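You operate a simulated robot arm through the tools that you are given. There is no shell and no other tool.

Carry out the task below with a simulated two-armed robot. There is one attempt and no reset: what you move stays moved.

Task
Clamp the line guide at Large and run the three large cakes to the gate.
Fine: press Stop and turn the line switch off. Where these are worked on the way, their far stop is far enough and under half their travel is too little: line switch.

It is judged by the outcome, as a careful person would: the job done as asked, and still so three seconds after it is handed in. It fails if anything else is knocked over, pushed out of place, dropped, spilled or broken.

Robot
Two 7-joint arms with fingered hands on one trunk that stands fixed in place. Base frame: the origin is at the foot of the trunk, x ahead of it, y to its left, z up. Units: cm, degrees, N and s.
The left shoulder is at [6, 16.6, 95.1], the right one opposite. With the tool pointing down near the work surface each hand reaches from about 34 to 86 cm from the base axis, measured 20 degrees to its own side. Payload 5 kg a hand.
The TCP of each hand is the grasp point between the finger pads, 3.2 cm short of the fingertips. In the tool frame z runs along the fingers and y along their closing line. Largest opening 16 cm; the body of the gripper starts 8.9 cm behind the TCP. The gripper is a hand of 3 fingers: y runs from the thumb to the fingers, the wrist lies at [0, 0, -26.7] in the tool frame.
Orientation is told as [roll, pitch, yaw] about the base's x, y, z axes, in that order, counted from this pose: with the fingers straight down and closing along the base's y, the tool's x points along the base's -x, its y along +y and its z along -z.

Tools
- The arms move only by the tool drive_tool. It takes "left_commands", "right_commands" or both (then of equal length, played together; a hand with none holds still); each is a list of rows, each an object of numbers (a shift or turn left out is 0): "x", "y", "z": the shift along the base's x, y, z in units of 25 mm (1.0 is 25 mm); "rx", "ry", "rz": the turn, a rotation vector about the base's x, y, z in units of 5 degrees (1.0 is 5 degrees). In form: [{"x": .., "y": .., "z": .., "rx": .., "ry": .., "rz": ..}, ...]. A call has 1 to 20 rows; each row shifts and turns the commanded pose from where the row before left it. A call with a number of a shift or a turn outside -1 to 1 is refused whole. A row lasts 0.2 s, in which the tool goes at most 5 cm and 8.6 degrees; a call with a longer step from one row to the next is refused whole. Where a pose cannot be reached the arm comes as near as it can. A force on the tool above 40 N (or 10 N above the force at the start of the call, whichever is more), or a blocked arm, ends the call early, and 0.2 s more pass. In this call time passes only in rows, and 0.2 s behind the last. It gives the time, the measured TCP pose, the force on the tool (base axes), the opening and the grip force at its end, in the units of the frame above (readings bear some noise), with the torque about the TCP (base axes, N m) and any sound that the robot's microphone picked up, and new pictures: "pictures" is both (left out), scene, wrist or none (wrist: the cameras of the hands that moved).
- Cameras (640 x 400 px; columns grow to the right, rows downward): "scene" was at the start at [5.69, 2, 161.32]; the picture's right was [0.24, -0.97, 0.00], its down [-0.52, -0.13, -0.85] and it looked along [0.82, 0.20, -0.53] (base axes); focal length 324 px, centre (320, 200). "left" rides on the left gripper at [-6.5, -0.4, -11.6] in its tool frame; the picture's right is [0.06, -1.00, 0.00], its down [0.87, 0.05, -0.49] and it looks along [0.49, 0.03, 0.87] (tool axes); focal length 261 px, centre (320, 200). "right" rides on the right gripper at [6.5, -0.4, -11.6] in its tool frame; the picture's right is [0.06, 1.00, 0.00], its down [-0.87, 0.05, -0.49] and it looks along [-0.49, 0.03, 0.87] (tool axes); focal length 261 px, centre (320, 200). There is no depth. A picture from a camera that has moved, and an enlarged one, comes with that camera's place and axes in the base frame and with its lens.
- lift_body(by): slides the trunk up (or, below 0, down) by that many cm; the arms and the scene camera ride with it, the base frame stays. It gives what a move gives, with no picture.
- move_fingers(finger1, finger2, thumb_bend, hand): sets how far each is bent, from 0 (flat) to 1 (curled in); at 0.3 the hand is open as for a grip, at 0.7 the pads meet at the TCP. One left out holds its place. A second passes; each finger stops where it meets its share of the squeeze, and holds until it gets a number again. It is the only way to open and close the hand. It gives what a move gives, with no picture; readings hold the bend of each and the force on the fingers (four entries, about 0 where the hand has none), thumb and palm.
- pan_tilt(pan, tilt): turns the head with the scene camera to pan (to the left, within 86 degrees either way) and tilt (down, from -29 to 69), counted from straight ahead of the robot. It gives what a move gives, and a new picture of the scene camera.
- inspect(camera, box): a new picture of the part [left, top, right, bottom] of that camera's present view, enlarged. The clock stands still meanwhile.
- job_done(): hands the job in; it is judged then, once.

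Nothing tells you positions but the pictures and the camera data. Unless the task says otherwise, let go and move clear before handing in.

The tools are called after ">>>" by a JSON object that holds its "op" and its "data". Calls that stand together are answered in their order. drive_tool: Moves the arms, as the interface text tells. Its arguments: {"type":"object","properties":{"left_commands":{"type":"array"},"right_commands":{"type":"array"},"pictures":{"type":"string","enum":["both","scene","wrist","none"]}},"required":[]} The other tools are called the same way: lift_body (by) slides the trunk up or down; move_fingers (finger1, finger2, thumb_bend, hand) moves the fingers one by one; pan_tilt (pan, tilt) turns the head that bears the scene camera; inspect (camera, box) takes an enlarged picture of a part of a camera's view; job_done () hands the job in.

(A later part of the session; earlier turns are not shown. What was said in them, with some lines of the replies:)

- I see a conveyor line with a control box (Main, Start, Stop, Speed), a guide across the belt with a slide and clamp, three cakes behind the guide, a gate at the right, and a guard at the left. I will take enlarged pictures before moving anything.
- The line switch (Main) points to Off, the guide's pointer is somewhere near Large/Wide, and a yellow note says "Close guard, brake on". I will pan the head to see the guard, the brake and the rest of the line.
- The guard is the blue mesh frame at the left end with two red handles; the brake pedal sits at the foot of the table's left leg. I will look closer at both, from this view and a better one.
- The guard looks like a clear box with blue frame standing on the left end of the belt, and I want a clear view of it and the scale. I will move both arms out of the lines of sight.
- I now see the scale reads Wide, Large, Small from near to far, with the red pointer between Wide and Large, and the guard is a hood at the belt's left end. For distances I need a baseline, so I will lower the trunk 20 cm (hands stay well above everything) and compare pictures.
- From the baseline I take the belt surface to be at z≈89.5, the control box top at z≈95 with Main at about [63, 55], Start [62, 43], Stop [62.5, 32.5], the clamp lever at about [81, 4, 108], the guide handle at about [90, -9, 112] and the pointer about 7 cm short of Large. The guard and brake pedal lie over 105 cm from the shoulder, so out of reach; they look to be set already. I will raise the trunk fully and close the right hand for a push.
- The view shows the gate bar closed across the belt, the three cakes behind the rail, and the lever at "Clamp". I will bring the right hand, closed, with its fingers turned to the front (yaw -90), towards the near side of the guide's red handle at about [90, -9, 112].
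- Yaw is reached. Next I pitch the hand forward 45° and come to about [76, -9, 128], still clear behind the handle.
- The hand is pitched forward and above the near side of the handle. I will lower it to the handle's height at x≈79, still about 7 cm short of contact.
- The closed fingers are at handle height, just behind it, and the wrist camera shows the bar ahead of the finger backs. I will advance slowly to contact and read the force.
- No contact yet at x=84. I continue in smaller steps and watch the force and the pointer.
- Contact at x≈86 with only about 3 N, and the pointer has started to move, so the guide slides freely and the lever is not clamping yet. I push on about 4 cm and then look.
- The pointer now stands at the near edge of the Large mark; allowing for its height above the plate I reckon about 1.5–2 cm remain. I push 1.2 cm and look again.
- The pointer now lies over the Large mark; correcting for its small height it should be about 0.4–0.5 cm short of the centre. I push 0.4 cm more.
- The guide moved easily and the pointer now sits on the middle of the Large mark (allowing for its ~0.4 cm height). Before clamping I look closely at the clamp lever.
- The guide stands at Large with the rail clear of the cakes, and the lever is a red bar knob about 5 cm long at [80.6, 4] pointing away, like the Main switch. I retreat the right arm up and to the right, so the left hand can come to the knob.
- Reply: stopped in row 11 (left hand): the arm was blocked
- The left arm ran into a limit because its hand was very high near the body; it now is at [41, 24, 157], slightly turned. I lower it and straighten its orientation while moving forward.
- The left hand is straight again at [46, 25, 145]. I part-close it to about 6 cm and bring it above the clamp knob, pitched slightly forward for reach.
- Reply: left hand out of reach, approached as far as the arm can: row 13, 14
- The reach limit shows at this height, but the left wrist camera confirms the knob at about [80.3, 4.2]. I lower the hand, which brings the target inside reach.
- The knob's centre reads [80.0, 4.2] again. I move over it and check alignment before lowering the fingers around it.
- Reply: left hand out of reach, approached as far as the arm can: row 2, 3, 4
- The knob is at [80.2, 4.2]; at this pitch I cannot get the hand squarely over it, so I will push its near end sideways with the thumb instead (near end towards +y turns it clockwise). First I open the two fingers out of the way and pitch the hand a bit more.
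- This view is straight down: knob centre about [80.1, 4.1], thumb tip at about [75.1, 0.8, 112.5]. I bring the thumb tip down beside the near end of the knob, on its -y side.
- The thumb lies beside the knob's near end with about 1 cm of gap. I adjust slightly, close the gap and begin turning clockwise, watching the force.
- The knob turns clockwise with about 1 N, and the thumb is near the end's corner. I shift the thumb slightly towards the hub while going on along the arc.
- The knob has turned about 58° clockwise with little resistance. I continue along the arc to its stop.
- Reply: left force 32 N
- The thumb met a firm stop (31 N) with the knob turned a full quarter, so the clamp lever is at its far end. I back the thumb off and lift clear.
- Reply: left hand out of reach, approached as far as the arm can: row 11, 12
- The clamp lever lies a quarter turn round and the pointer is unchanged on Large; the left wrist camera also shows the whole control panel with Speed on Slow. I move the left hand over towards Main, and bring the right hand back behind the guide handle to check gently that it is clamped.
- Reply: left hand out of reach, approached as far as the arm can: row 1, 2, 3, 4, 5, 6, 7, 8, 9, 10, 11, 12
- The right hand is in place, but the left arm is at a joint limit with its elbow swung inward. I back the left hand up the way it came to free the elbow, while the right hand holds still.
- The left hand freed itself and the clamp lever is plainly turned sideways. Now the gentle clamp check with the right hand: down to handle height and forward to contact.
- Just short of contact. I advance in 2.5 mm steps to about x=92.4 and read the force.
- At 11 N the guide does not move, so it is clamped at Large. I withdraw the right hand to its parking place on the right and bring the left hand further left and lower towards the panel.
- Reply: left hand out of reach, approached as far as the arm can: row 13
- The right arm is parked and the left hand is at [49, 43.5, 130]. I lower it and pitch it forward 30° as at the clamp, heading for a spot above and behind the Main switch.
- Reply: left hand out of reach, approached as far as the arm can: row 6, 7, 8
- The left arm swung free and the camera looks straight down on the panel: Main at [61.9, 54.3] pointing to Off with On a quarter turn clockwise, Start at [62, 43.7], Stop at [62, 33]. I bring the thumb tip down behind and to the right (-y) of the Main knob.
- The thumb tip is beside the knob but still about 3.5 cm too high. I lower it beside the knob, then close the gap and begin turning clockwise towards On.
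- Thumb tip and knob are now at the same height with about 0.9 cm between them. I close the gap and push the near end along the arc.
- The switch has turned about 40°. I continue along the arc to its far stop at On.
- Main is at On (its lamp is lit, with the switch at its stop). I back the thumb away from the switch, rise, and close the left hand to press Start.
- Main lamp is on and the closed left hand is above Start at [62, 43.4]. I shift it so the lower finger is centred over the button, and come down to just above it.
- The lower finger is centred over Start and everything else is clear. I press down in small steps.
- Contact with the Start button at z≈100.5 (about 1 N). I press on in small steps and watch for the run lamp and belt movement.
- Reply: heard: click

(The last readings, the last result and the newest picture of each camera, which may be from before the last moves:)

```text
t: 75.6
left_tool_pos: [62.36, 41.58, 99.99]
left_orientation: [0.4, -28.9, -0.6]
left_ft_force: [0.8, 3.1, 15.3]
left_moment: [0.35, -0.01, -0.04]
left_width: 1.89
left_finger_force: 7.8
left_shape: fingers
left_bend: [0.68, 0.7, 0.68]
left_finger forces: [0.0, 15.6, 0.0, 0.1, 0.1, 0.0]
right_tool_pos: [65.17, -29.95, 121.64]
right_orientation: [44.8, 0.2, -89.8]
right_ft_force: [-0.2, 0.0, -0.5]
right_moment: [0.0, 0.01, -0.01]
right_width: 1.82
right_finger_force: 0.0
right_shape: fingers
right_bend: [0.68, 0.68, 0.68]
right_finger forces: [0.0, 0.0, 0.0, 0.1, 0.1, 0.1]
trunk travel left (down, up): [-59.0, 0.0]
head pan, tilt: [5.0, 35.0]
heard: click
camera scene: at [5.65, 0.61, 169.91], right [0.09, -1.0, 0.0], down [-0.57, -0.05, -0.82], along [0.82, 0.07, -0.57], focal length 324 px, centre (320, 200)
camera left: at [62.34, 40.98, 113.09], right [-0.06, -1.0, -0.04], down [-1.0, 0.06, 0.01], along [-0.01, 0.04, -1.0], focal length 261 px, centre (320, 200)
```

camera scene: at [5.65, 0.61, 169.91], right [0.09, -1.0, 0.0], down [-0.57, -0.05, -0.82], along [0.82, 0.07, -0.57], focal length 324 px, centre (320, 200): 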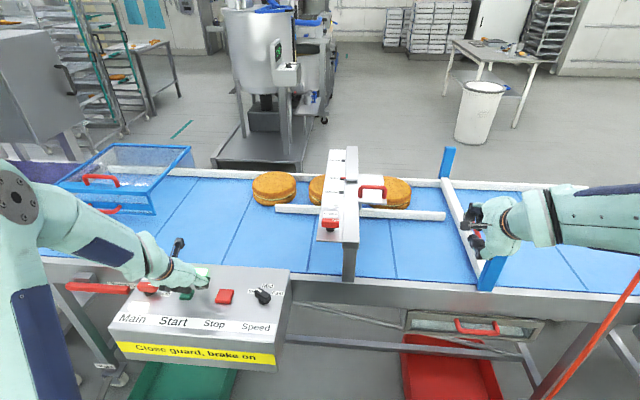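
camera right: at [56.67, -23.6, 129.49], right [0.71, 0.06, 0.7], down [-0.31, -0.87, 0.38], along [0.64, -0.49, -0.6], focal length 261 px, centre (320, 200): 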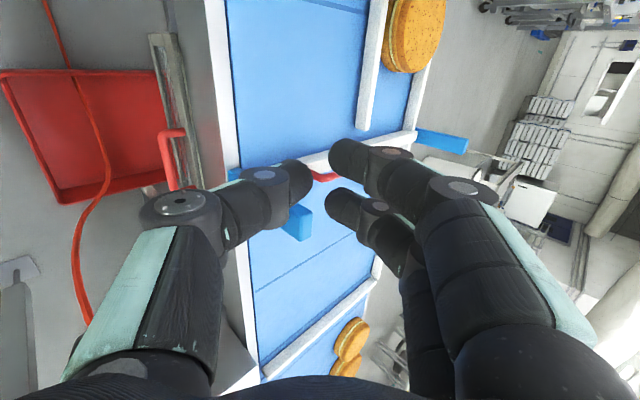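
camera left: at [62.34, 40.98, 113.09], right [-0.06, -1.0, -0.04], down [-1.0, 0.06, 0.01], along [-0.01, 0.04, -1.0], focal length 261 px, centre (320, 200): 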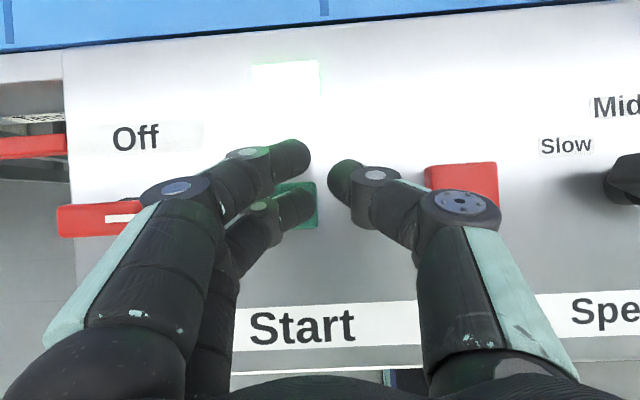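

Start clicked, the run lamp is lit and the belt is moving the cakes to the right. I lift off and move the hand above Stop, watching the cakes.

>>> {"op": "drive_tool", "data": {"left_commands": [{"z": 0.5}, {"z": 0.7}, {"z": 0.4, "y": -0.4}, {"y": -1}, {"y": -1}, {"y": -1}, {"y": -0.8, "x": 0.05}], "pictures": "both"}}

```text
t: 77.2
left_tool_pos: [62.49, 30.69, 103.74]
left_orientation: [0.4, -28.8, -0.5]
left_ft_force: [0.3, 0.2, 0.4]
left_moment: [-0.03, 0.03, -0.01]
left_width: 1.89
left_finger_force: 0.1
left_shape: fingers
left_bend: [0.68, 0.68, 0.68]
left_finger forces: [0.0, 0.0, 0.0, 0.1, 0.0, 0.0]
right_tool_pos: [65.22, -30.16, 121.48]
right_orientation: [44.8, 0.0, -89.9]
right_ft_force: [0.3, -0.1, -0.2]
right_moment: [0.0, -0.02, 0.02]
right_width: 1.84
right_finger_force: 0.1
right_shape: fingers
right_bend: [0.68, 0.68, 0.68]
right_finger forces: [0.0, 0.1, 0.0, 0.1, 0.0, 0.0]
trunk travel left (down, up): [-59.0, 0.0]
head pan, tilt: [5.0, 35.0]
camera scene: at [5.77, 0.58, 169.87], right [0.09, -1.0, 0.0], down [-0.57, -0.05, -0.82], along [0.82, 0.07, -0.57], focal length 324 px, centre (320, 200)
camera left: at [62.52, 30.25, 116.97], right [-0.06, -1.0, -0.03], down [-1.0, 0.06, 0.01], along [-0.01, 0.03, -1.0], focal length 261 px, centre (320, 200)
```

scene: 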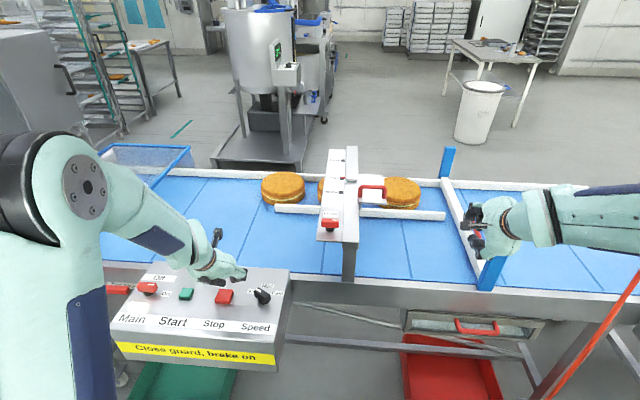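
left: 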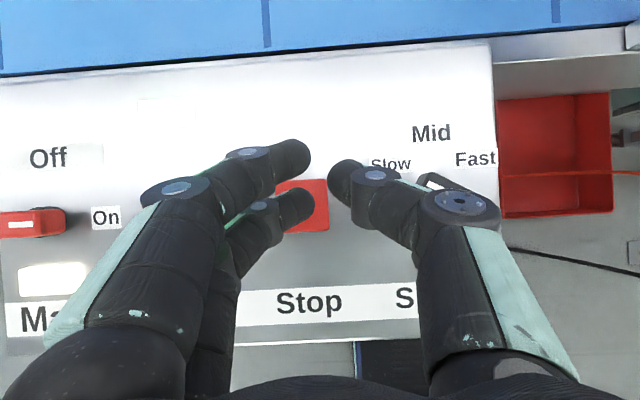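

The cakes travel at about 2.4 cm/s; the finger hovers over Stop. I wait 4 s and look.

>>> {"op": "drive_tool", "data": {"left_commands": [{}, {}, {}, {}, {}, {}, {}, {}, {}, {}, {}, {}, {}, {}, {}, {}, {}, {}, {}, {}], "pictures": "scene"}}

```text
t: 81.4
left_tool_pos: [62.53, 30.82, 103.81]
left_orientation: [0.2, -28.7, -0.5]
left_ft_force: [-0.2, -0.6, 0.4]
left_moment: [-0.01, 0.0, -0.04]
left_width: 1.89
left_finger_force: 0.0
left_shape: fingers
left_bend: [0.68, 0.68, 0.68]
left_finger forces: [0.1, 0.0, 0.0, 0.0, 0.1, 0.0]
right_tool_pos: [65.18, -30.07, 121.49]
right_orientation: [44.8, 0.1, -89.9]
right_ft_force: [-0.3, 0.6, -0.1]
right_moment: [0.04, -0.02, -0.01]
right_width: 1.84
right_finger_force: 0.0
right_shape: fingers
right_bend: [0.68, 0.68, 0.68]
right_finger forces: [0.0, 0.0, 0.0, 0.0, 0.0, 0.0]
trunk travel left (down, up): [-59.0, 0.0]
head pan, tilt: [5.0, 35.0]
camera scene: at [5.77, 0.64, 169.87], right [0.09, -1.0, 0.0], down [-0.57, -0.05, -0.82], along [0.82, 0.07, -0.57], focal length 324 px, centre (320, 200)
```

scene: 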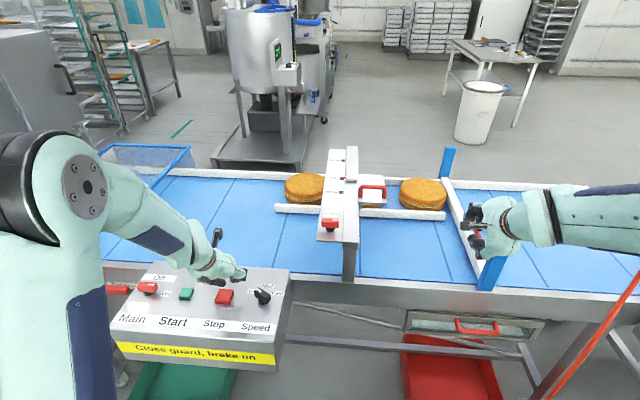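

The cakes move well along the lane and the first is near the gate. I wait further and watch them queue up.

>>> {"op": "drive_tool", "data": {"left_commands": [{}, {}, {}, {}, {}, {}, {}, {}, {}, {}, {}, {}, {}, {}, {}], "pictures": "scene"}}

>>> {"op": "inspect", "data": {"camera": "scene", "box": [280, 130, 500, 260]}}

```text
t: 84.6
left_tool_pos: [62.56, 30.93, 103.69]
left_orientation: [0.1, -28.7, -0.7]
left_ft_force: [0.6, 0.8, -0.3]
left_moment: [0.02, 0.04, -0.02]
left_width: 1.91
left_finger_force: 0.0
left_shape: fingers
left_bend: [0.68, 0.68, 0.68]
left_finger forces: [0.0, 0.0, 0.1, 0.0, 0.0, 0.0]
right_tool_pos: [65.21, -30.03, 121.49]
right_orientation: [44.9, 0.1, -89.8]
right_ft_force: [0.5, -0.1, -0.7]
right_moment: [0.02, 0.02, 0.04]
right_width: 1.84
right_finger_force: 0.0
right_shape: fingers
right_bend: [0.68, 0.68, 0.68]
right_finger forces: [0.1, 0.0, 0.0, 0.0, 0.1, 0.1]
trunk travel left (down, up): [-59.0, 0.0]
head pan, tilt: [5.0, 35.0]
camera scene: at [5.77, 0.64, 169.87], right [0.09, -1.0, 0.0], down [-0.57, -0.05, -0.82], along [0.82, 0.07, -0.57], focal length 324 px, centre (320, 200)
```

scene: 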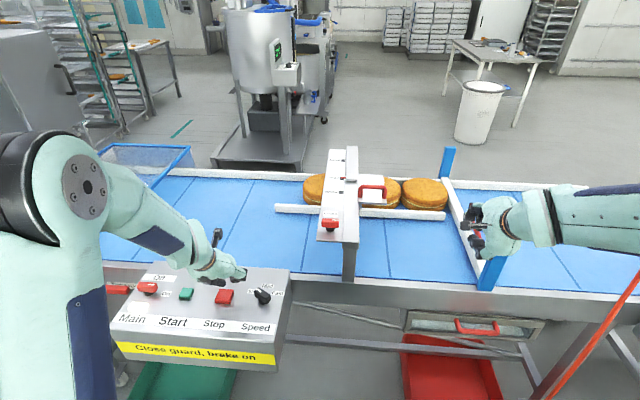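

```text
2.91 times, centred on (390, 195) of scene
camera zoom: at [5.77, 0.64, 169.87], right [0.09, -1.0, 0.0], down [-0.57, -0.05, -0.82], along [0.82, 0.07, -0.57], focal length 942 px, centre (116, 214)
```

zoom: 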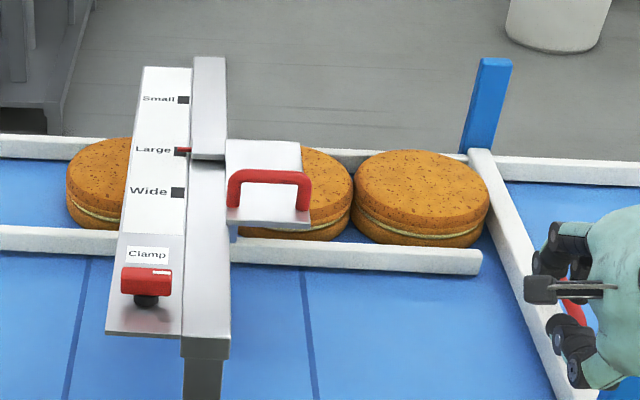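

The first two cakes are together at the gate and the third has a few centimetres to go. I wait another 2 s.

>>> {"op": "drive_tool", "data": {"left_commands": [{}, {}, {}, {}, {}, {}, {}, {}, {}], "pictures": "none"}}

>>> {"op": "inspect", "data": {"camera": "scene", "box": [280, 130, 500, 260]}}

```text
t: 86.6
left_tool_pos: [62.51, 30.84, 103.67]
left_orientation: [0.2, -28.7, -0.6]
left_ft_force: [0.5, -0.7, -0.8]
left_moment: [-0.02, 0.03, -0.04]
left_width: 1.92
left_finger_force: 0.0
left_shape: fingers
left_bend: [0.68, 0.68, 0.68]
left_finger forces: [0.0, 0.1, 0.1, 0.1, 0.0, 0.0]
right_tool_pos: [65.23, -29.95, 121.62]
right_orientation: [44.8, 0.1, -89.9]
right_ft_force: [0.2, -0.6, 1.3]
right_moment: [0.01, -0.01, 0.0]
right_width: 1.84
right_finger_force: 0.0
right_shape: fingers
right_bend: [0.68, 0.68, 0.68]
right_finger forces: [0.0, 0.0, 0.1, 0.0, 0.1, 0.0]
trunk travel left (down, up): [-59.0, 0.0]
head pan, tilt: [5.0, 35.0]
```

```text
2.91 times, centred on (390, 195) of scene
camera zoom: at [5.77, 0.64, 169.87], right [0.09, -1.0, 0.0], down [-0.57, -0.05, -0.82], along [0.82, 0.07, -0.57], focal length 942 px, centre (116, 214)
```

zoom: 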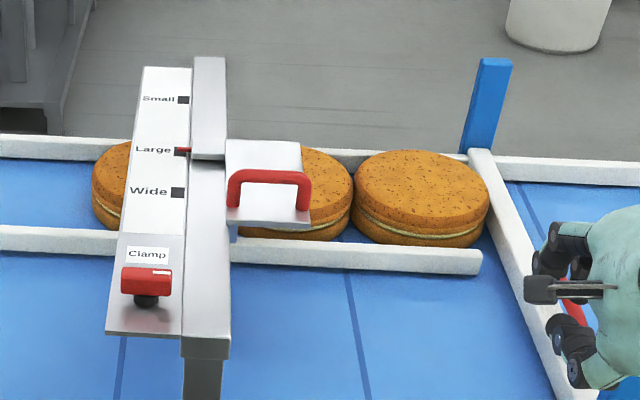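

The third cake now looks to be touching the second (left edge at 92 px, about two diameters from the second's right edge). I start lowering towards Stop and confirm that the queue no longer moves.

>>> {"op": "drive_tool", "data": {"left_commands": [{"z": -0.4}, {"z": -0.4}, {"z": -0.2}], "pictures": "wrist"}}

>>> {"op": "inspect", "data": {"camera": "scene", "box": [280, 130, 500, 260]}}

```text
t: 87.4
left_tool_pos: [62.27, 30.98, 101.12]
left_orientation: [0.2, -28.6, -0.6]
left_ft_force: [0.7, -0.5, 0.2]
left_moment: [-0.04, -0.03, 0.02]
left_width: 1.9
left_finger_force: 0.1
left_shape: fingers
left_bend: [0.68, 0.68, 0.68]
left_finger forces: [0.1, 0.1, 0.1, 0.1, 0.0, 0.1]
right_tool_pos: [65.2, -30.0, 121.62]
right_orientation: [44.8, 0.2, -89.9]
right_ft_force: [-0.1, 1.4, -0.1]
right_moment: [0.0, 0.0, -0.01]
right_width: 1.88
right_finger_force: 0.1
right_shape: fingers
right_bend: [0.68, 0.68, 0.68]
right_finger forces: [0.0, 0.0, 0.0, 0.0, 0.0, 0.0]
trunk travel left (down, up): [-59.0, 0.0]
head pan, tilt: [5.0, 35.0]
camera left: at [62.46, 30.46, 114.38], right [-0.06, -1.0, -0.03], down [-1.0, 0.06, 0.01], along [-0.01, 0.03, -1.0], focal length 261 px, centre (320, 200)
```

left: 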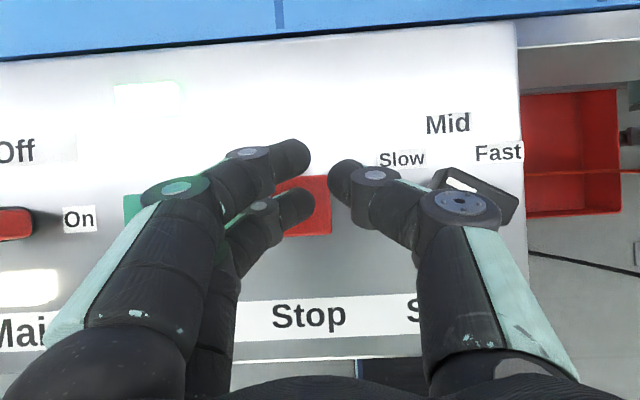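

```text
2.91 times, centred on (390, 195) of scene
camera zoom: at [5.78, 0.66, 169.87], right [0.09, -1.0, 0.0], down [-0.57, -0.05, -0.82], along [0.82, 0.07, -0.57], focal length 942 px, centre (116, 214)
```

zoom: 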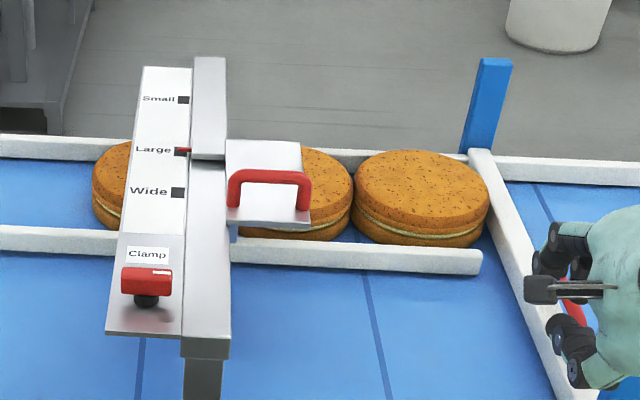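

The belt line moved on but the three cakes stayed put, so all three are queued at the gate. I press Stop in small steps.

>>> {"op": "drive_tool", "data": {"left_commands": [{"z": -0.12}, {"z": -0.12}, {"z": -0.1}, {"z": -0.1}], "pictures": "wrist"}}

>>> {"op": "inspect", "data": {"camera": "scene", "box": [280, 130, 500, 260]}}

```text
t: 88.4
left_tool_pos: [62.45, 30.93, 99.96]
left_orientation: [0.2, -28.7, -0.5]
left_ft_force: [-0.8, 0.8, 3.5]
left_moment: [0.07, 0.01, 0.02]
left_width: 1.9
left_finger_force: 2.1
left_shape: fingers
left_bend: [0.68, 0.68, 0.68]
left_finger forces: [0.1, 3.3, 0.0, 0.0, 0.1, 0.0]
right_tool_pos: [65.24, -30.1, 121.51]
right_orientation: [44.8, 0.1, -90.0]
right_ft_force: [-0.8, -0.8, -0.1]
right_moment: [-0.04, 0.02, 0.01]
right_width: 1.84
right_finger_force: 0.0
right_shape: fingers
right_bend: [0.68, 0.68, 0.68]
right_finger forces: [0.0, 0.1, 0.1, 0.1, 0.0, 0.1]
trunk travel left (down, up): [-59.0, 0.0]
head pan, tilt: [5.0, 35.0]
heard: click
camera left: at [62.47, 30.41, 113.29], right [-0.06, -1.0, -0.03], down [-1.0, 0.06, 0.01], along [-0.01, 0.03, -1.0], focal length 261 px, centre (320, 200)
```

left: 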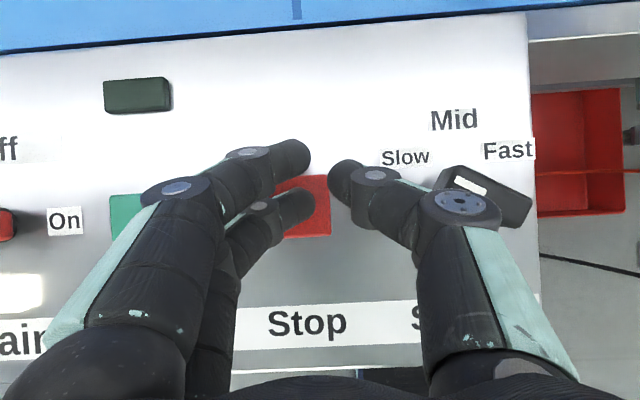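

```text
2.91 times, centred on (390, 195) of scene
camera zoom: at [5.73, 0.64, 169.88], right [0.09, -1.0, 0.0], down [-0.57, -0.05, -0.82], along [0.82, 0.07, -0.57], focal length 942 px, centre (116, 214)
```

zoom: 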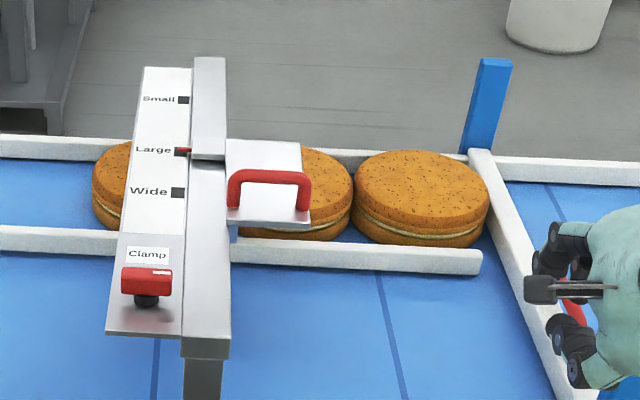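

Stop clicked, the run lamp is out and the belt has halted with the cakes at the gate. I lift off, go back to Main and open the hand as before, thumb on the near side of the switch's marked end, to turn it back counter-clockwise to Off.

>>> {"op": "drive_tool", "data": {"left_commands": [{"z": 0.4}, {"z": 0.7}, {"z": 0.8}, {"z": 0.5}, {"x": -0.2, "y": 0.9}, {"x": -0.2, "y": 1}, {"x": -0.2, "y": 1}, {"x": -0.2, "y": 1}, {"x": -0.2, "y": 1}, {"x": -0.2, "y": 1}, {"x": -0.2, "y": 1}, {"x": -0.2, "y": 1}, {"x": -0.2, "y": 1}, {"x": -0.2, "y": 0.9}, {"x": -0.2, "y": 0.4}], "pictures": "none"}}

>>> {"op": "move_fingers", "data": {"hand": "left", "finger1": 0.3, "finger2": 0.3, "thumb_bend": 0.56}}

>>> {"op": "inspect", "data": {"camera": "left", "box": [0, 0, 640, 400]}}

>>> {"op": "inspect", "data": {"camera": "scene", "box": [0, 100, 640, 400]}}

```text
t: 91.6
left_tool_pos: [56.92, 56.34, 106.13]
left_orientation: [0.3, -28.6, -0.6]
left_ft_force: [1.0, -0.6, 0.1]
left_moment: [0.0, 0.03, 0.0]
left_width: 1.9
left_finger_force: 0.1
left_shape: fingers
left_bend: [0.68, 0.68, 0.68]
left_finger forces: [0.1, 0.0, 0.1, 0.1, 0.0, 0.0]
right_tool_pos: [65.21, -30.1, 121.63]
right_orientation: [44.7, 0.2, -89.8]
right_ft_force: [0.9, -0.2, -0.8]
right_moment: [0.05, 0.02, -0.02]
right_width: 1.87
right_finger_force: 0.1
right_shape: fingers
right_bend: [0.68, 0.68, 0.68]
right_finger forces: [0.0, 0.0, 0.0, 0.0, 0.1, 0.1]
trunk travel left (down, up): [-59.0, 0.0]
head pan, tilt: [5.0, 35.0]
```

```text
t: 92.6
left_tool_pos: [56.96, 56.21, 106.14]
left_orientation: [0.1, -28.7, -0.7]
left_ft_force: [-0.2, -0.3, 0.2]
left_moment: [-0.01, 0.05, -0.04]
left_width: 11.49
left_finger_force: 0.2
left_shape: fingers
left_bend: [0.3, 0.3, 0.56]
left_finger forces: [0.0, 0.1, 0.0, 0.0, 0.0, 0.1]
right_tool_pos: [65.18, -30.01, 121.56]
right_orientation: [44.7, 0.1, -89.9]
right_ft_force: [-0.4, -0.1, -0.9]
right_moment: [0.02, 0.01, 0.01]
right_width: 1.85
right_finger_force: 0.1
right_shape: fingers
right_bend: [0.68, 0.68, 0.68]
right_finger forces: [0.1, 0.1, 0.0, 0.1, 0.0, 0.0]
trunk travel left (down, up): [-59.0, 0.0]
head pan, tilt: [5.0, 35.0]
```

```text
1.00 times, centred on (320, 200) of left (not enlarged: the box is as wide or as high as the picture)
camera zoom: at [56.96, 55.79, 119.4], right [-0.06, -1.0, -0.03], down [-1.0, 0.06, 0.01], along [-0.01, 0.03, -1.0], focal length 261 px, centre (320, 200)
```

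zoom: 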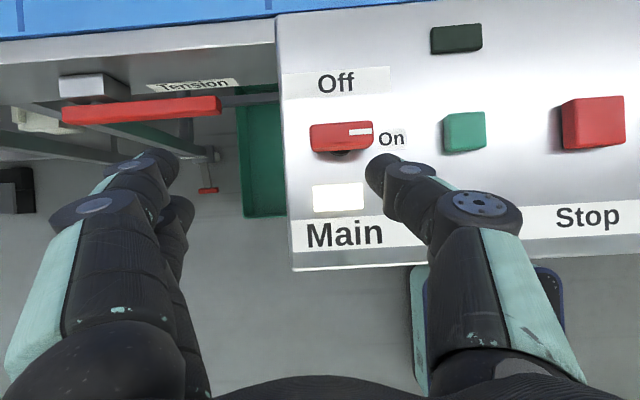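

```text
1.00 times, centred on (320, 250) of scene (not enlarged: the box is as wide or as high as the picture)
camera zoom: at [5.77, 0.65, 169.87], right [0.09, -1.0, 0.0], down [-0.57, -0.05, -0.82], along [0.82, 0.07, -0.57], focal length 324 px, centre (320, 150)
```

zoom: 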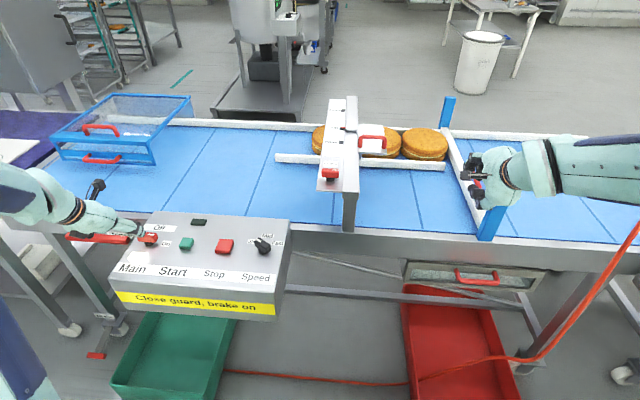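

Main is still On, its centre at [61.9, 54.4], and the thumb tip is on the near side of its marked end. I lower the thumb to the knob's height.

>>> {"op": "drive_tool", "data": {"left_commands": [{"x": 0.06, "y": 0.08, "z": -0.7}, {"z": -0.7}, {"z": -0.6}, {"z": -0.45}, {"z": -0.25}], "pictures": "wrist"}}

>>> {"op": "inspect", "data": {"camera": "left", "box": [240, 60, 480, 260]}}

```text
t: 93.8
left_tool_pos: [57.15, 56.76, 99.27]
left_orientation: [0.3, -28.7, -0.5]
left_ft_force: [-0.3, 0.5, 0.2]
left_moment: [-0.01, -0.01, 0.01]
left_width: 11.51
left_finger_force: 0.0
left_shape: fingers
left_bend: [0.3, 0.3, 0.56]
left_finger forces: [0.0, 0.0, 0.1, 0.1, 0.1, 0.0]
right_tool_pos: [65.15, -29.99, 121.48]
right_orientation: [44.8, 0.1, -89.9]
right_ft_force: [0.4, -0.6, -0.3]
right_moment: [-0.03, 0.01, -0.01]
right_width: 1.84
right_finger_force: 0.2
right_shape: fingers
right_bend: [0.68, 0.68, 0.68]
right_finger forces: [0.1, 0.0, 0.0, 0.0, 0.1, 0.0]
trunk travel left (down, up): [-59.0, 0.0]
head pan, tilt: [5.0, 35.0]
camera left: at [57.16, 56.2, 112.56], right [-0.06, -1.0, -0.03], down [-1.0, 0.06, 0.01], along [-0.01, 0.03, -1.0], focal length 261 px, centre (320, 200)
```

left: 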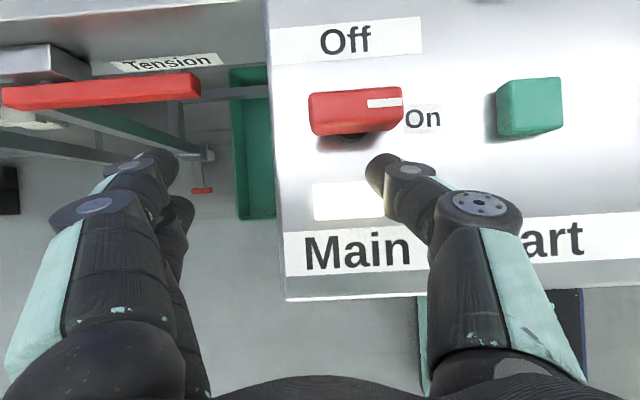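

```text
2.00 times, centred on (360, 160) of left
camera zoom: at [57.16, 56.2, 112.56], right [-0.06, -1.0, -0.03], down [-1.0, 0.06, 0.01], along [-0.01, 0.03, -1.0], focal length 521 px, centre (240, 280)
```

zoom: 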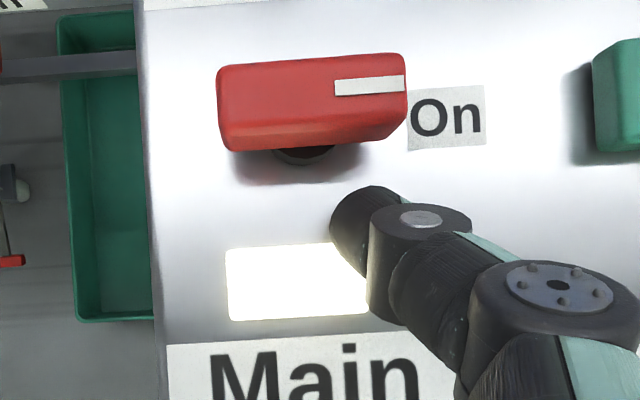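

The thumb is about 1.2 cm short of the marked end. I push it forward and round, counter-clockwise.

>>> {"op": "drive_tool", "data": {"left_commands": [{"x": 0.24, "y": -0.06}, {"x": 0.24, "y": -0.06}, {"x": 0.22, "y": -0.14}, {"x": 0.26, "y": -0.1}, {"x": 0.27, "y": -0.04}], "pictures": "wrist"}}

>>> {"op": "inspect", "data": {"camera": "left", "box": [240, 60, 480, 260]}}

```text
t: 95.0
left_tool_pos: [60.25, 55.44, 99.32]
left_orientation: [0.2, -28.7, -0.7]
left_ft_force: [-0.8, 0.9, -0.4]
left_moment: [0.01, 0.0, 0.01]
left_width: 11.5
left_finger_force: 0.1
left_shape: fingers
left_bend: [0.3, 0.3, 0.56]
left_finger forces: [0.0, 0.0, 0.0, 0.1, 0.3, 0.1]
right_tool_pos: [65.12, -30.21, 121.53]
right_orientation: [44.8, 0.0, -89.9]
right_ft_force: [-0.2, 0.4, 0.5]
right_moment: [0.03, 0.02, 0.01]
right_width: 1.85
right_finger_force: 0.0
right_shape: fingers
right_bend: [0.68, 0.68, 0.68]
right_finger forces: [0.1, 0.1, 0.0, 0.0, 0.1, 0.0]
trunk travel left (down, up): [-59.0, 0.0]
head pan, tilt: [5.0, 35.0]
camera left: at [60.23, 55.02, 112.68], right [-0.06, -1.0, -0.03], down [-1.0, 0.06, 0.01], along [-0.01, 0.03, -1.0], focal length 261 px, centre (320, 200)
```

left: 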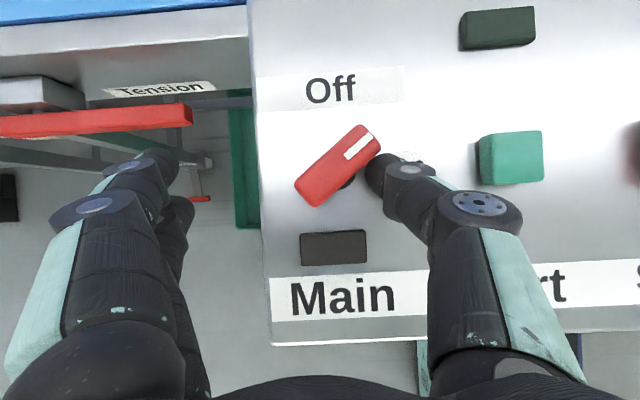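

```text
2.00 times, centred on (360, 160) of left
camera zoom: at [60.23, 55.02, 112.68], right [-0.06, -1.0, -0.03], down [-1.0, 0.06, 0.01], along [-0.01, 0.03, -1.0], focal length 521 px, centre (240, 280)
```

zoom: 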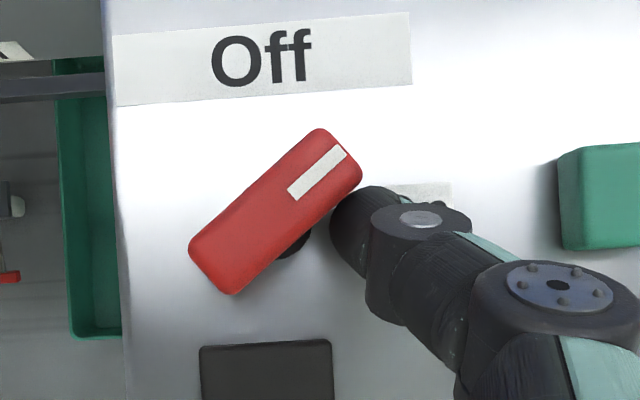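

Half way: the switch is at about 45° and its lamp is already out. I carry on to the Off stop.

>>> {"op": "drive_tool", "data": {"left_commands": [{"x": 0.28, "y": 0.05}, {"x": 0.26, "y": 0.12}, {"x": 0.18, "y": 0.18}, {"x": 0.05, "y": 0.12}, {"y": 0.1}], "pictures": "wrist"}}

>>> {"op": "inspect", "data": {"camera": "left", "box": [240, 60, 480, 260]}}

```text
t: 96.2
left_tool_pos: [62.18, 56.78, 99.38]
left_orientation: [0.2, -28.7, -0.6]
left_ft_force: [-1.9, -5.2, 1.8]
left_moment: [-0.1, 0.01, -0.14]
left_width: 11.98
left_finger_force: 2.0
left_shape: fingers
left_bend: [0.3, 0.3, 0.55]
left_finger forces: [0.0, 0.0, 0.0, 0.1, 4.5, 0.1]
right_tool_pos: [65.22, -29.97, 121.57]
right_orientation: [44.8, 0.1, -89.9]
right_ft_force: [0.3, 0.1, -0.4]
right_moment: [0.01, 0.0, 0.01]
right_width: 1.84
right_finger_force: 0.1
right_shape: fingers
right_bend: [0.68, 0.68, 0.68]
right_finger forces: [0.0, 0.1, 0.0, 0.0, 0.0, 0.0]
trunk travel left (down, up): [-59.0, 0.0]
head pan, tilt: [5.0, 35.0]
camera left: at [62.19, 56.37, 112.61], right [-0.06, -1.0, -0.03], down [-1.0, 0.06, 0.01], along [-0.01, 0.03, -1.0], focal length 261 px, centre (320, 200)
```

left: 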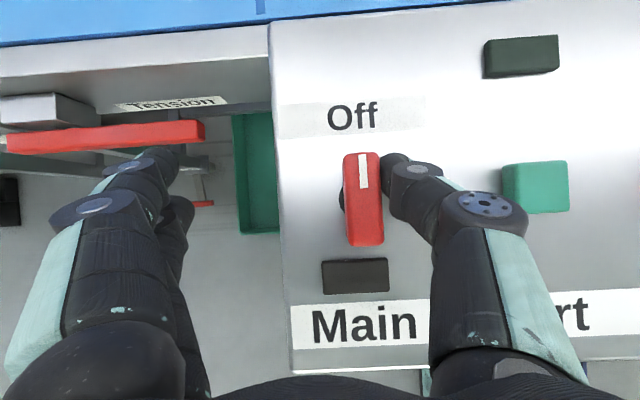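

```text
2.00 times, centred on (360, 160) of left
camera zoom: at [62.19, 56.37, 112.61], right [-0.06, -1.0, -0.03], down [-1.0, 0.06, 0.01], along [-0.01, 0.03, -1.0], focal length 521 px, centre (240, 280)
```

zoom: 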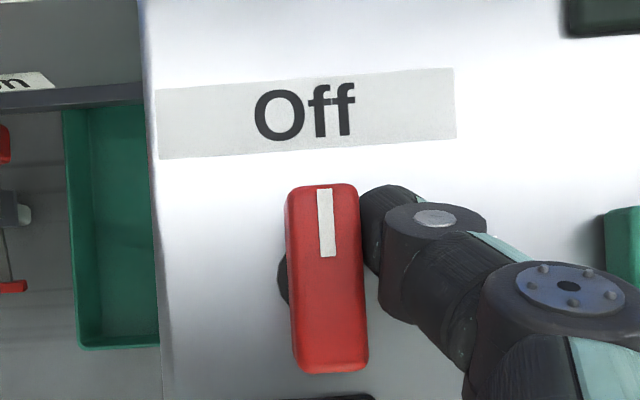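

The switch is back at Off against its stop and the Main lamp is dark. I ease the thumb away sideways, lift, and draw both arms back clear.

>>> {"op": "drive_tool", "data": {"left_commands": [{"y": -0.25}, {"y": -0.15, "z": 0.2}, {"z": 0.6}, {"z": 0.8}, {"z": 0.8}, {"x": -0.6, "z": 0.6}, {"x": -0.8, "z": 0.4}, {"x": -0.8, "z": 0.4}, {"x": -0.8}, {"x": -0.8}], "right_commands": [{}, {}, {"x": -0.4}, {"x": -0.8}, {"x": -0.8}, {"x": -0.8}, {"x": -0.8}, {"x": -0.8}, {"x": -0.8}, {"x": -0.6}], "pictures": "both"}}

>>> {"op": "inspect", "data": {"camera": "scene", "box": [80, 230, 320, 380]}}

>>> {"op": "inspect", "data": {"camera": "scene", "box": [260, 120, 540, 300]}}

>>> {"op": "inspect", "data": {"camera": "scene", "box": [310, 140, 380, 185]}}

```text
t: 98.4
left_tool_pos: [52.37, 56.09, 108.78]
left_orientation: [0.3, -28.8, -0.6]
left_ft_force: [0.0, 0.4, 0.1]
left_moment: [-0.05, -0.02, 0.01]
left_width: 11.56
left_finger_force: 0.1
left_shape: fingers
left_bend: [0.3, 0.3, 0.56]
left_finger forces: [0.0, 0.0, 0.0, 0.0, 0.0, 0.0]
right_tool_pos: [50.54, -29.94, 121.41]
right_orientation: [44.7, 0.1, -89.8]
right_ft_force: [0.0, 0.0, 0.3]
right_moment: [-0.04, -0.07, 0.01]
right_width: 1.83
right_finger_force: 0.0
right_shape: fingers
right_bend: [0.68, 0.68, 0.68]
right_finger forces: [0.0, 0.1, 0.0, 0.0, 0.1, 0.1]
trunk travel left (down, up): [-59.0, 0.0]
head pan, tilt: [5.0, 35.0]
camera scene: at [5.61, 0.71, 169.88], right [0.09, -1.0, 0.0], down [-0.57, -0.05, -0.82], along [0.82, 0.07, -0.57], focal length 324 px, centre (320, 200)
camera right: at [42.11, -23.3, 129.42], right [0.71, 0.06, 0.7], down [-0.31, -0.87, 0.39], along [0.64, -0.49, -0.6], focal length 261 px, centre (320, 200)
camera left: at [52.41, 55.61, 122.08], right [-0.06, -1.0, -0.03], down [-1.0, 0.06, 0.01], along [-0.01, 0.03, -1.0], focal length 261 px, centre (320, 200)
```

scene: 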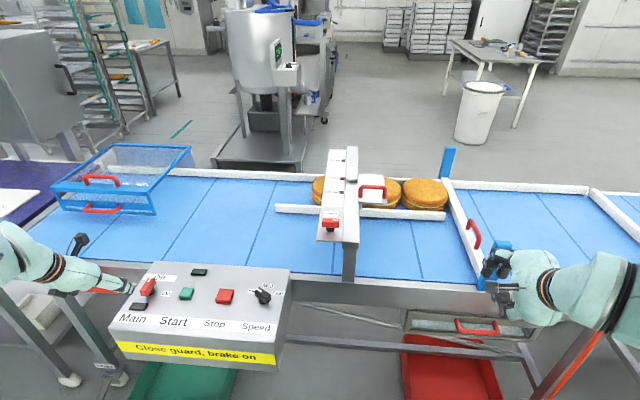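
right: 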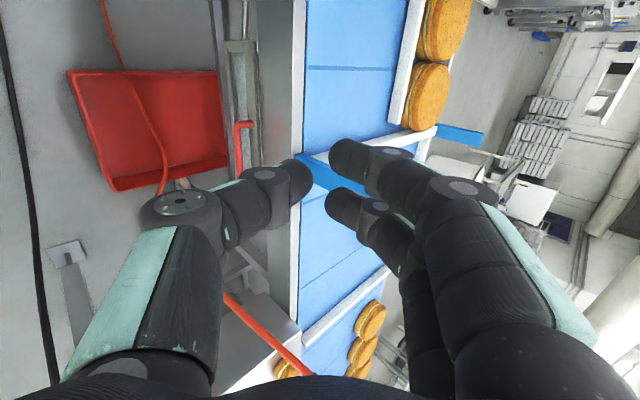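
left: 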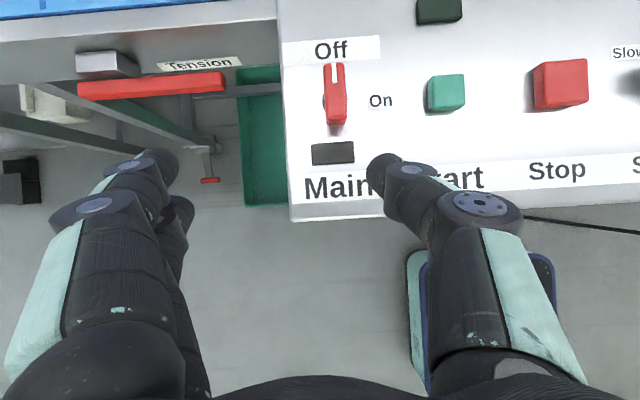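

```text
2.67 times, centred on (200, 305) of scene
camera zoom: at [5.61, 0.71, 169.88], right [0.09, -1.0, 0.0], down [-0.57, -0.05, -0.82], along [0.82, 0.07, -0.57], focal length 864 px, centre (640, -80)
```

zoom: 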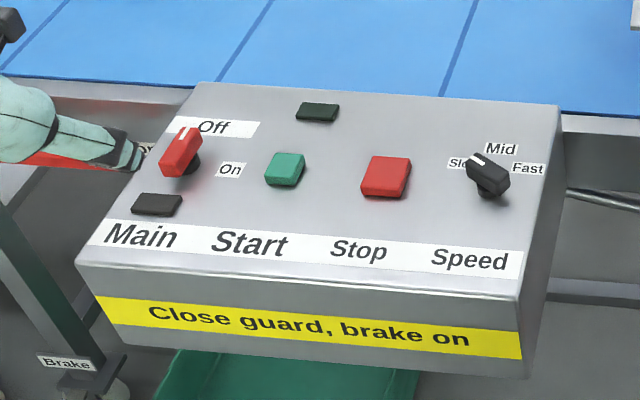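

```text
2.22 times, centred on (400, 210) of scene
camera zoom: at [5.61, 0.71, 169.88], right [0.09, -1.0, 0.0], down [-0.57, -0.05, -0.82], along [0.82, 0.07, -0.57], focal length 720 px, centre (142, 178)
```

zoom: 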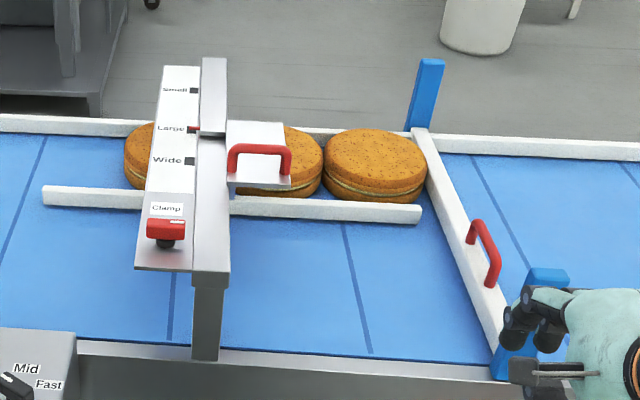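

```text
8.89 times, centred on (345, 162) of scene
camera zoom: at [5.61, 0.71, 169.88], right [0.09, -1.0, 0.0], down [-0.57, -0.05, -0.82], along [0.82, 0.07, -0.57], focal length 2879 px, centre (98, 533)
```

zoom: 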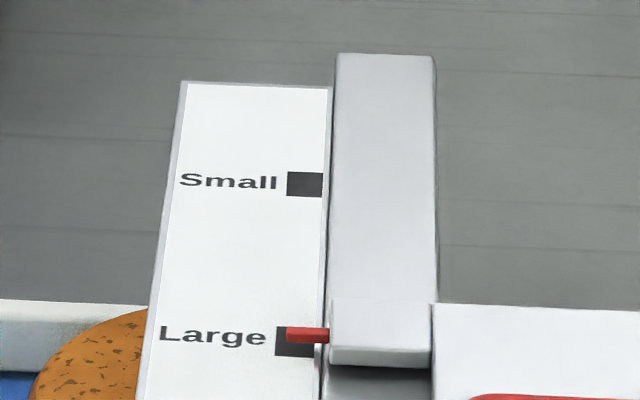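

The cakes stand in a row at the gate, the clamp is set with the pointer on Large, Main is Off and Speed is untouched. I draw both hands a little further back before handing in.

>>> {"op": "drive_tool", "data": {"left_commands": [{"x": -0.6, "z": 0.6}, {"x": -0.8, "z": 0.6}, {"x": -0.8, "z": 0.4}, {"x": -0.8}, {}, {}], "right_commands": [{"x": -0.4}, {"x": -0.4}, {"x": -0.4}, {"x": -0.4}, {}, {}], "pictures": "scene"}}

>>> {"op": "inspect", "data": {"camera": "scene", "box": [260, 120, 540, 300]}}

```text
t: 99.8
left_tool_pos: [44.99, 56.04, 112.83]
left_orientation: [0.2, -28.7, -0.6]
left_ft_force: [-0.5, 0.5, 0.5]
left_moment: [-0.01, 0.04, -0.01]
left_width: 11.55
left_finger_force: 0.0
left_shape: fingers
left_bend: [0.3, 0.3, 0.56]
left_finger forces: [0.0, 0.0, 0.0, 0.0, 0.0, 0.0]
right_tool_pos: [46.51, -30.16, 121.46]
right_orientation: [44.8, 0.0, -89.9]
right_ft_force: [0.3, -0.3, 0.0]
right_moment: [-0.04, 0.0, -0.01]
right_width: 1.85
right_finger_force: 0.2
right_shape: fingers
right_bend: [0.68, 0.68, 0.68]
right_finger forces: [0.0, 0.0, 0.1, 0.0, 0.0, 0.0]
trunk travel left (down, up): [-59.0, 0.0]
head pan, tilt: [5.0, 35.0]
camera scene: at [5.73, 0.65, 169.88], right [0.09, -1.0, 0.0], down [-0.57, -0.05, -0.82], along [0.82, 0.07, -0.57], focal length 324 px, centre (320, 200)
```

scene: 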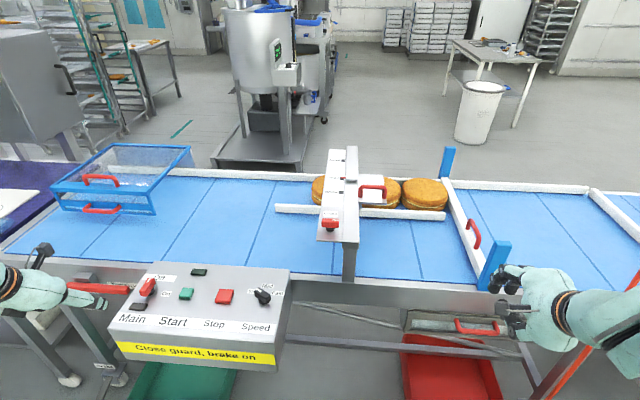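

```text
2.22 times, centred on (400, 210) of scene
camera zoom: at [5.73, 0.65, 169.88], right [0.09, -1.0, 0.0], down [-0.57, -0.05, -0.82], along [0.82, 0.07, -0.57], focal length 720 px, centre (142, 178)
```

zoom: 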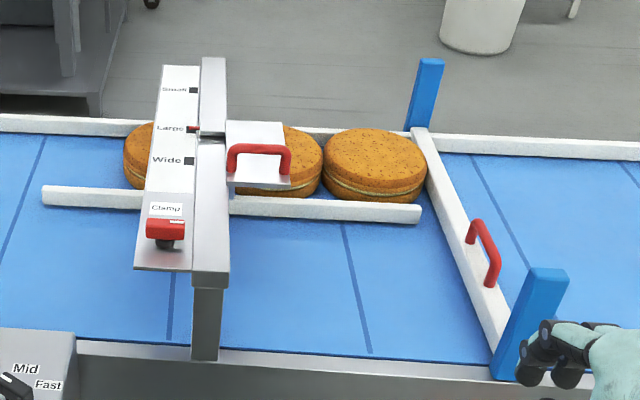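

Everything is at rest: the three cakes stand at the gate, the guide is clamped at Large, the line is stopped and the switch is Off, with both hands clear. I hand the job in.

>>> {"op": "job_done", "data": {}}

```text
The job is handed in.
```

The line guide is clamped at Large, and the three large cakes stand in a row at the gate. The belt is stopped and the line switch is off.

- **Guide:** I slid it until the pointer sat on the Large mark and turned the clamp lever a quarter turn to its stop. A light push of about 11 N afterwards did not move the guide.
- **Run:** I turned the line switch fully on and pressed Start. The belt ran on Slow until all three cakes had queued and stopped moving against the gate.
- **Shutdown:** I pressed Stop, heard it click and saw the run lamp go out. I then turned the line switch back to its Off stop, and its lamp is dark.
- **Guard and brake:** The panel says "Close guard, brake on", but both were out of the arms' reach. I left them as they were. They looked set, and the line started normally.

Both hands are clear, and I saw nothing else moved or knocked over.
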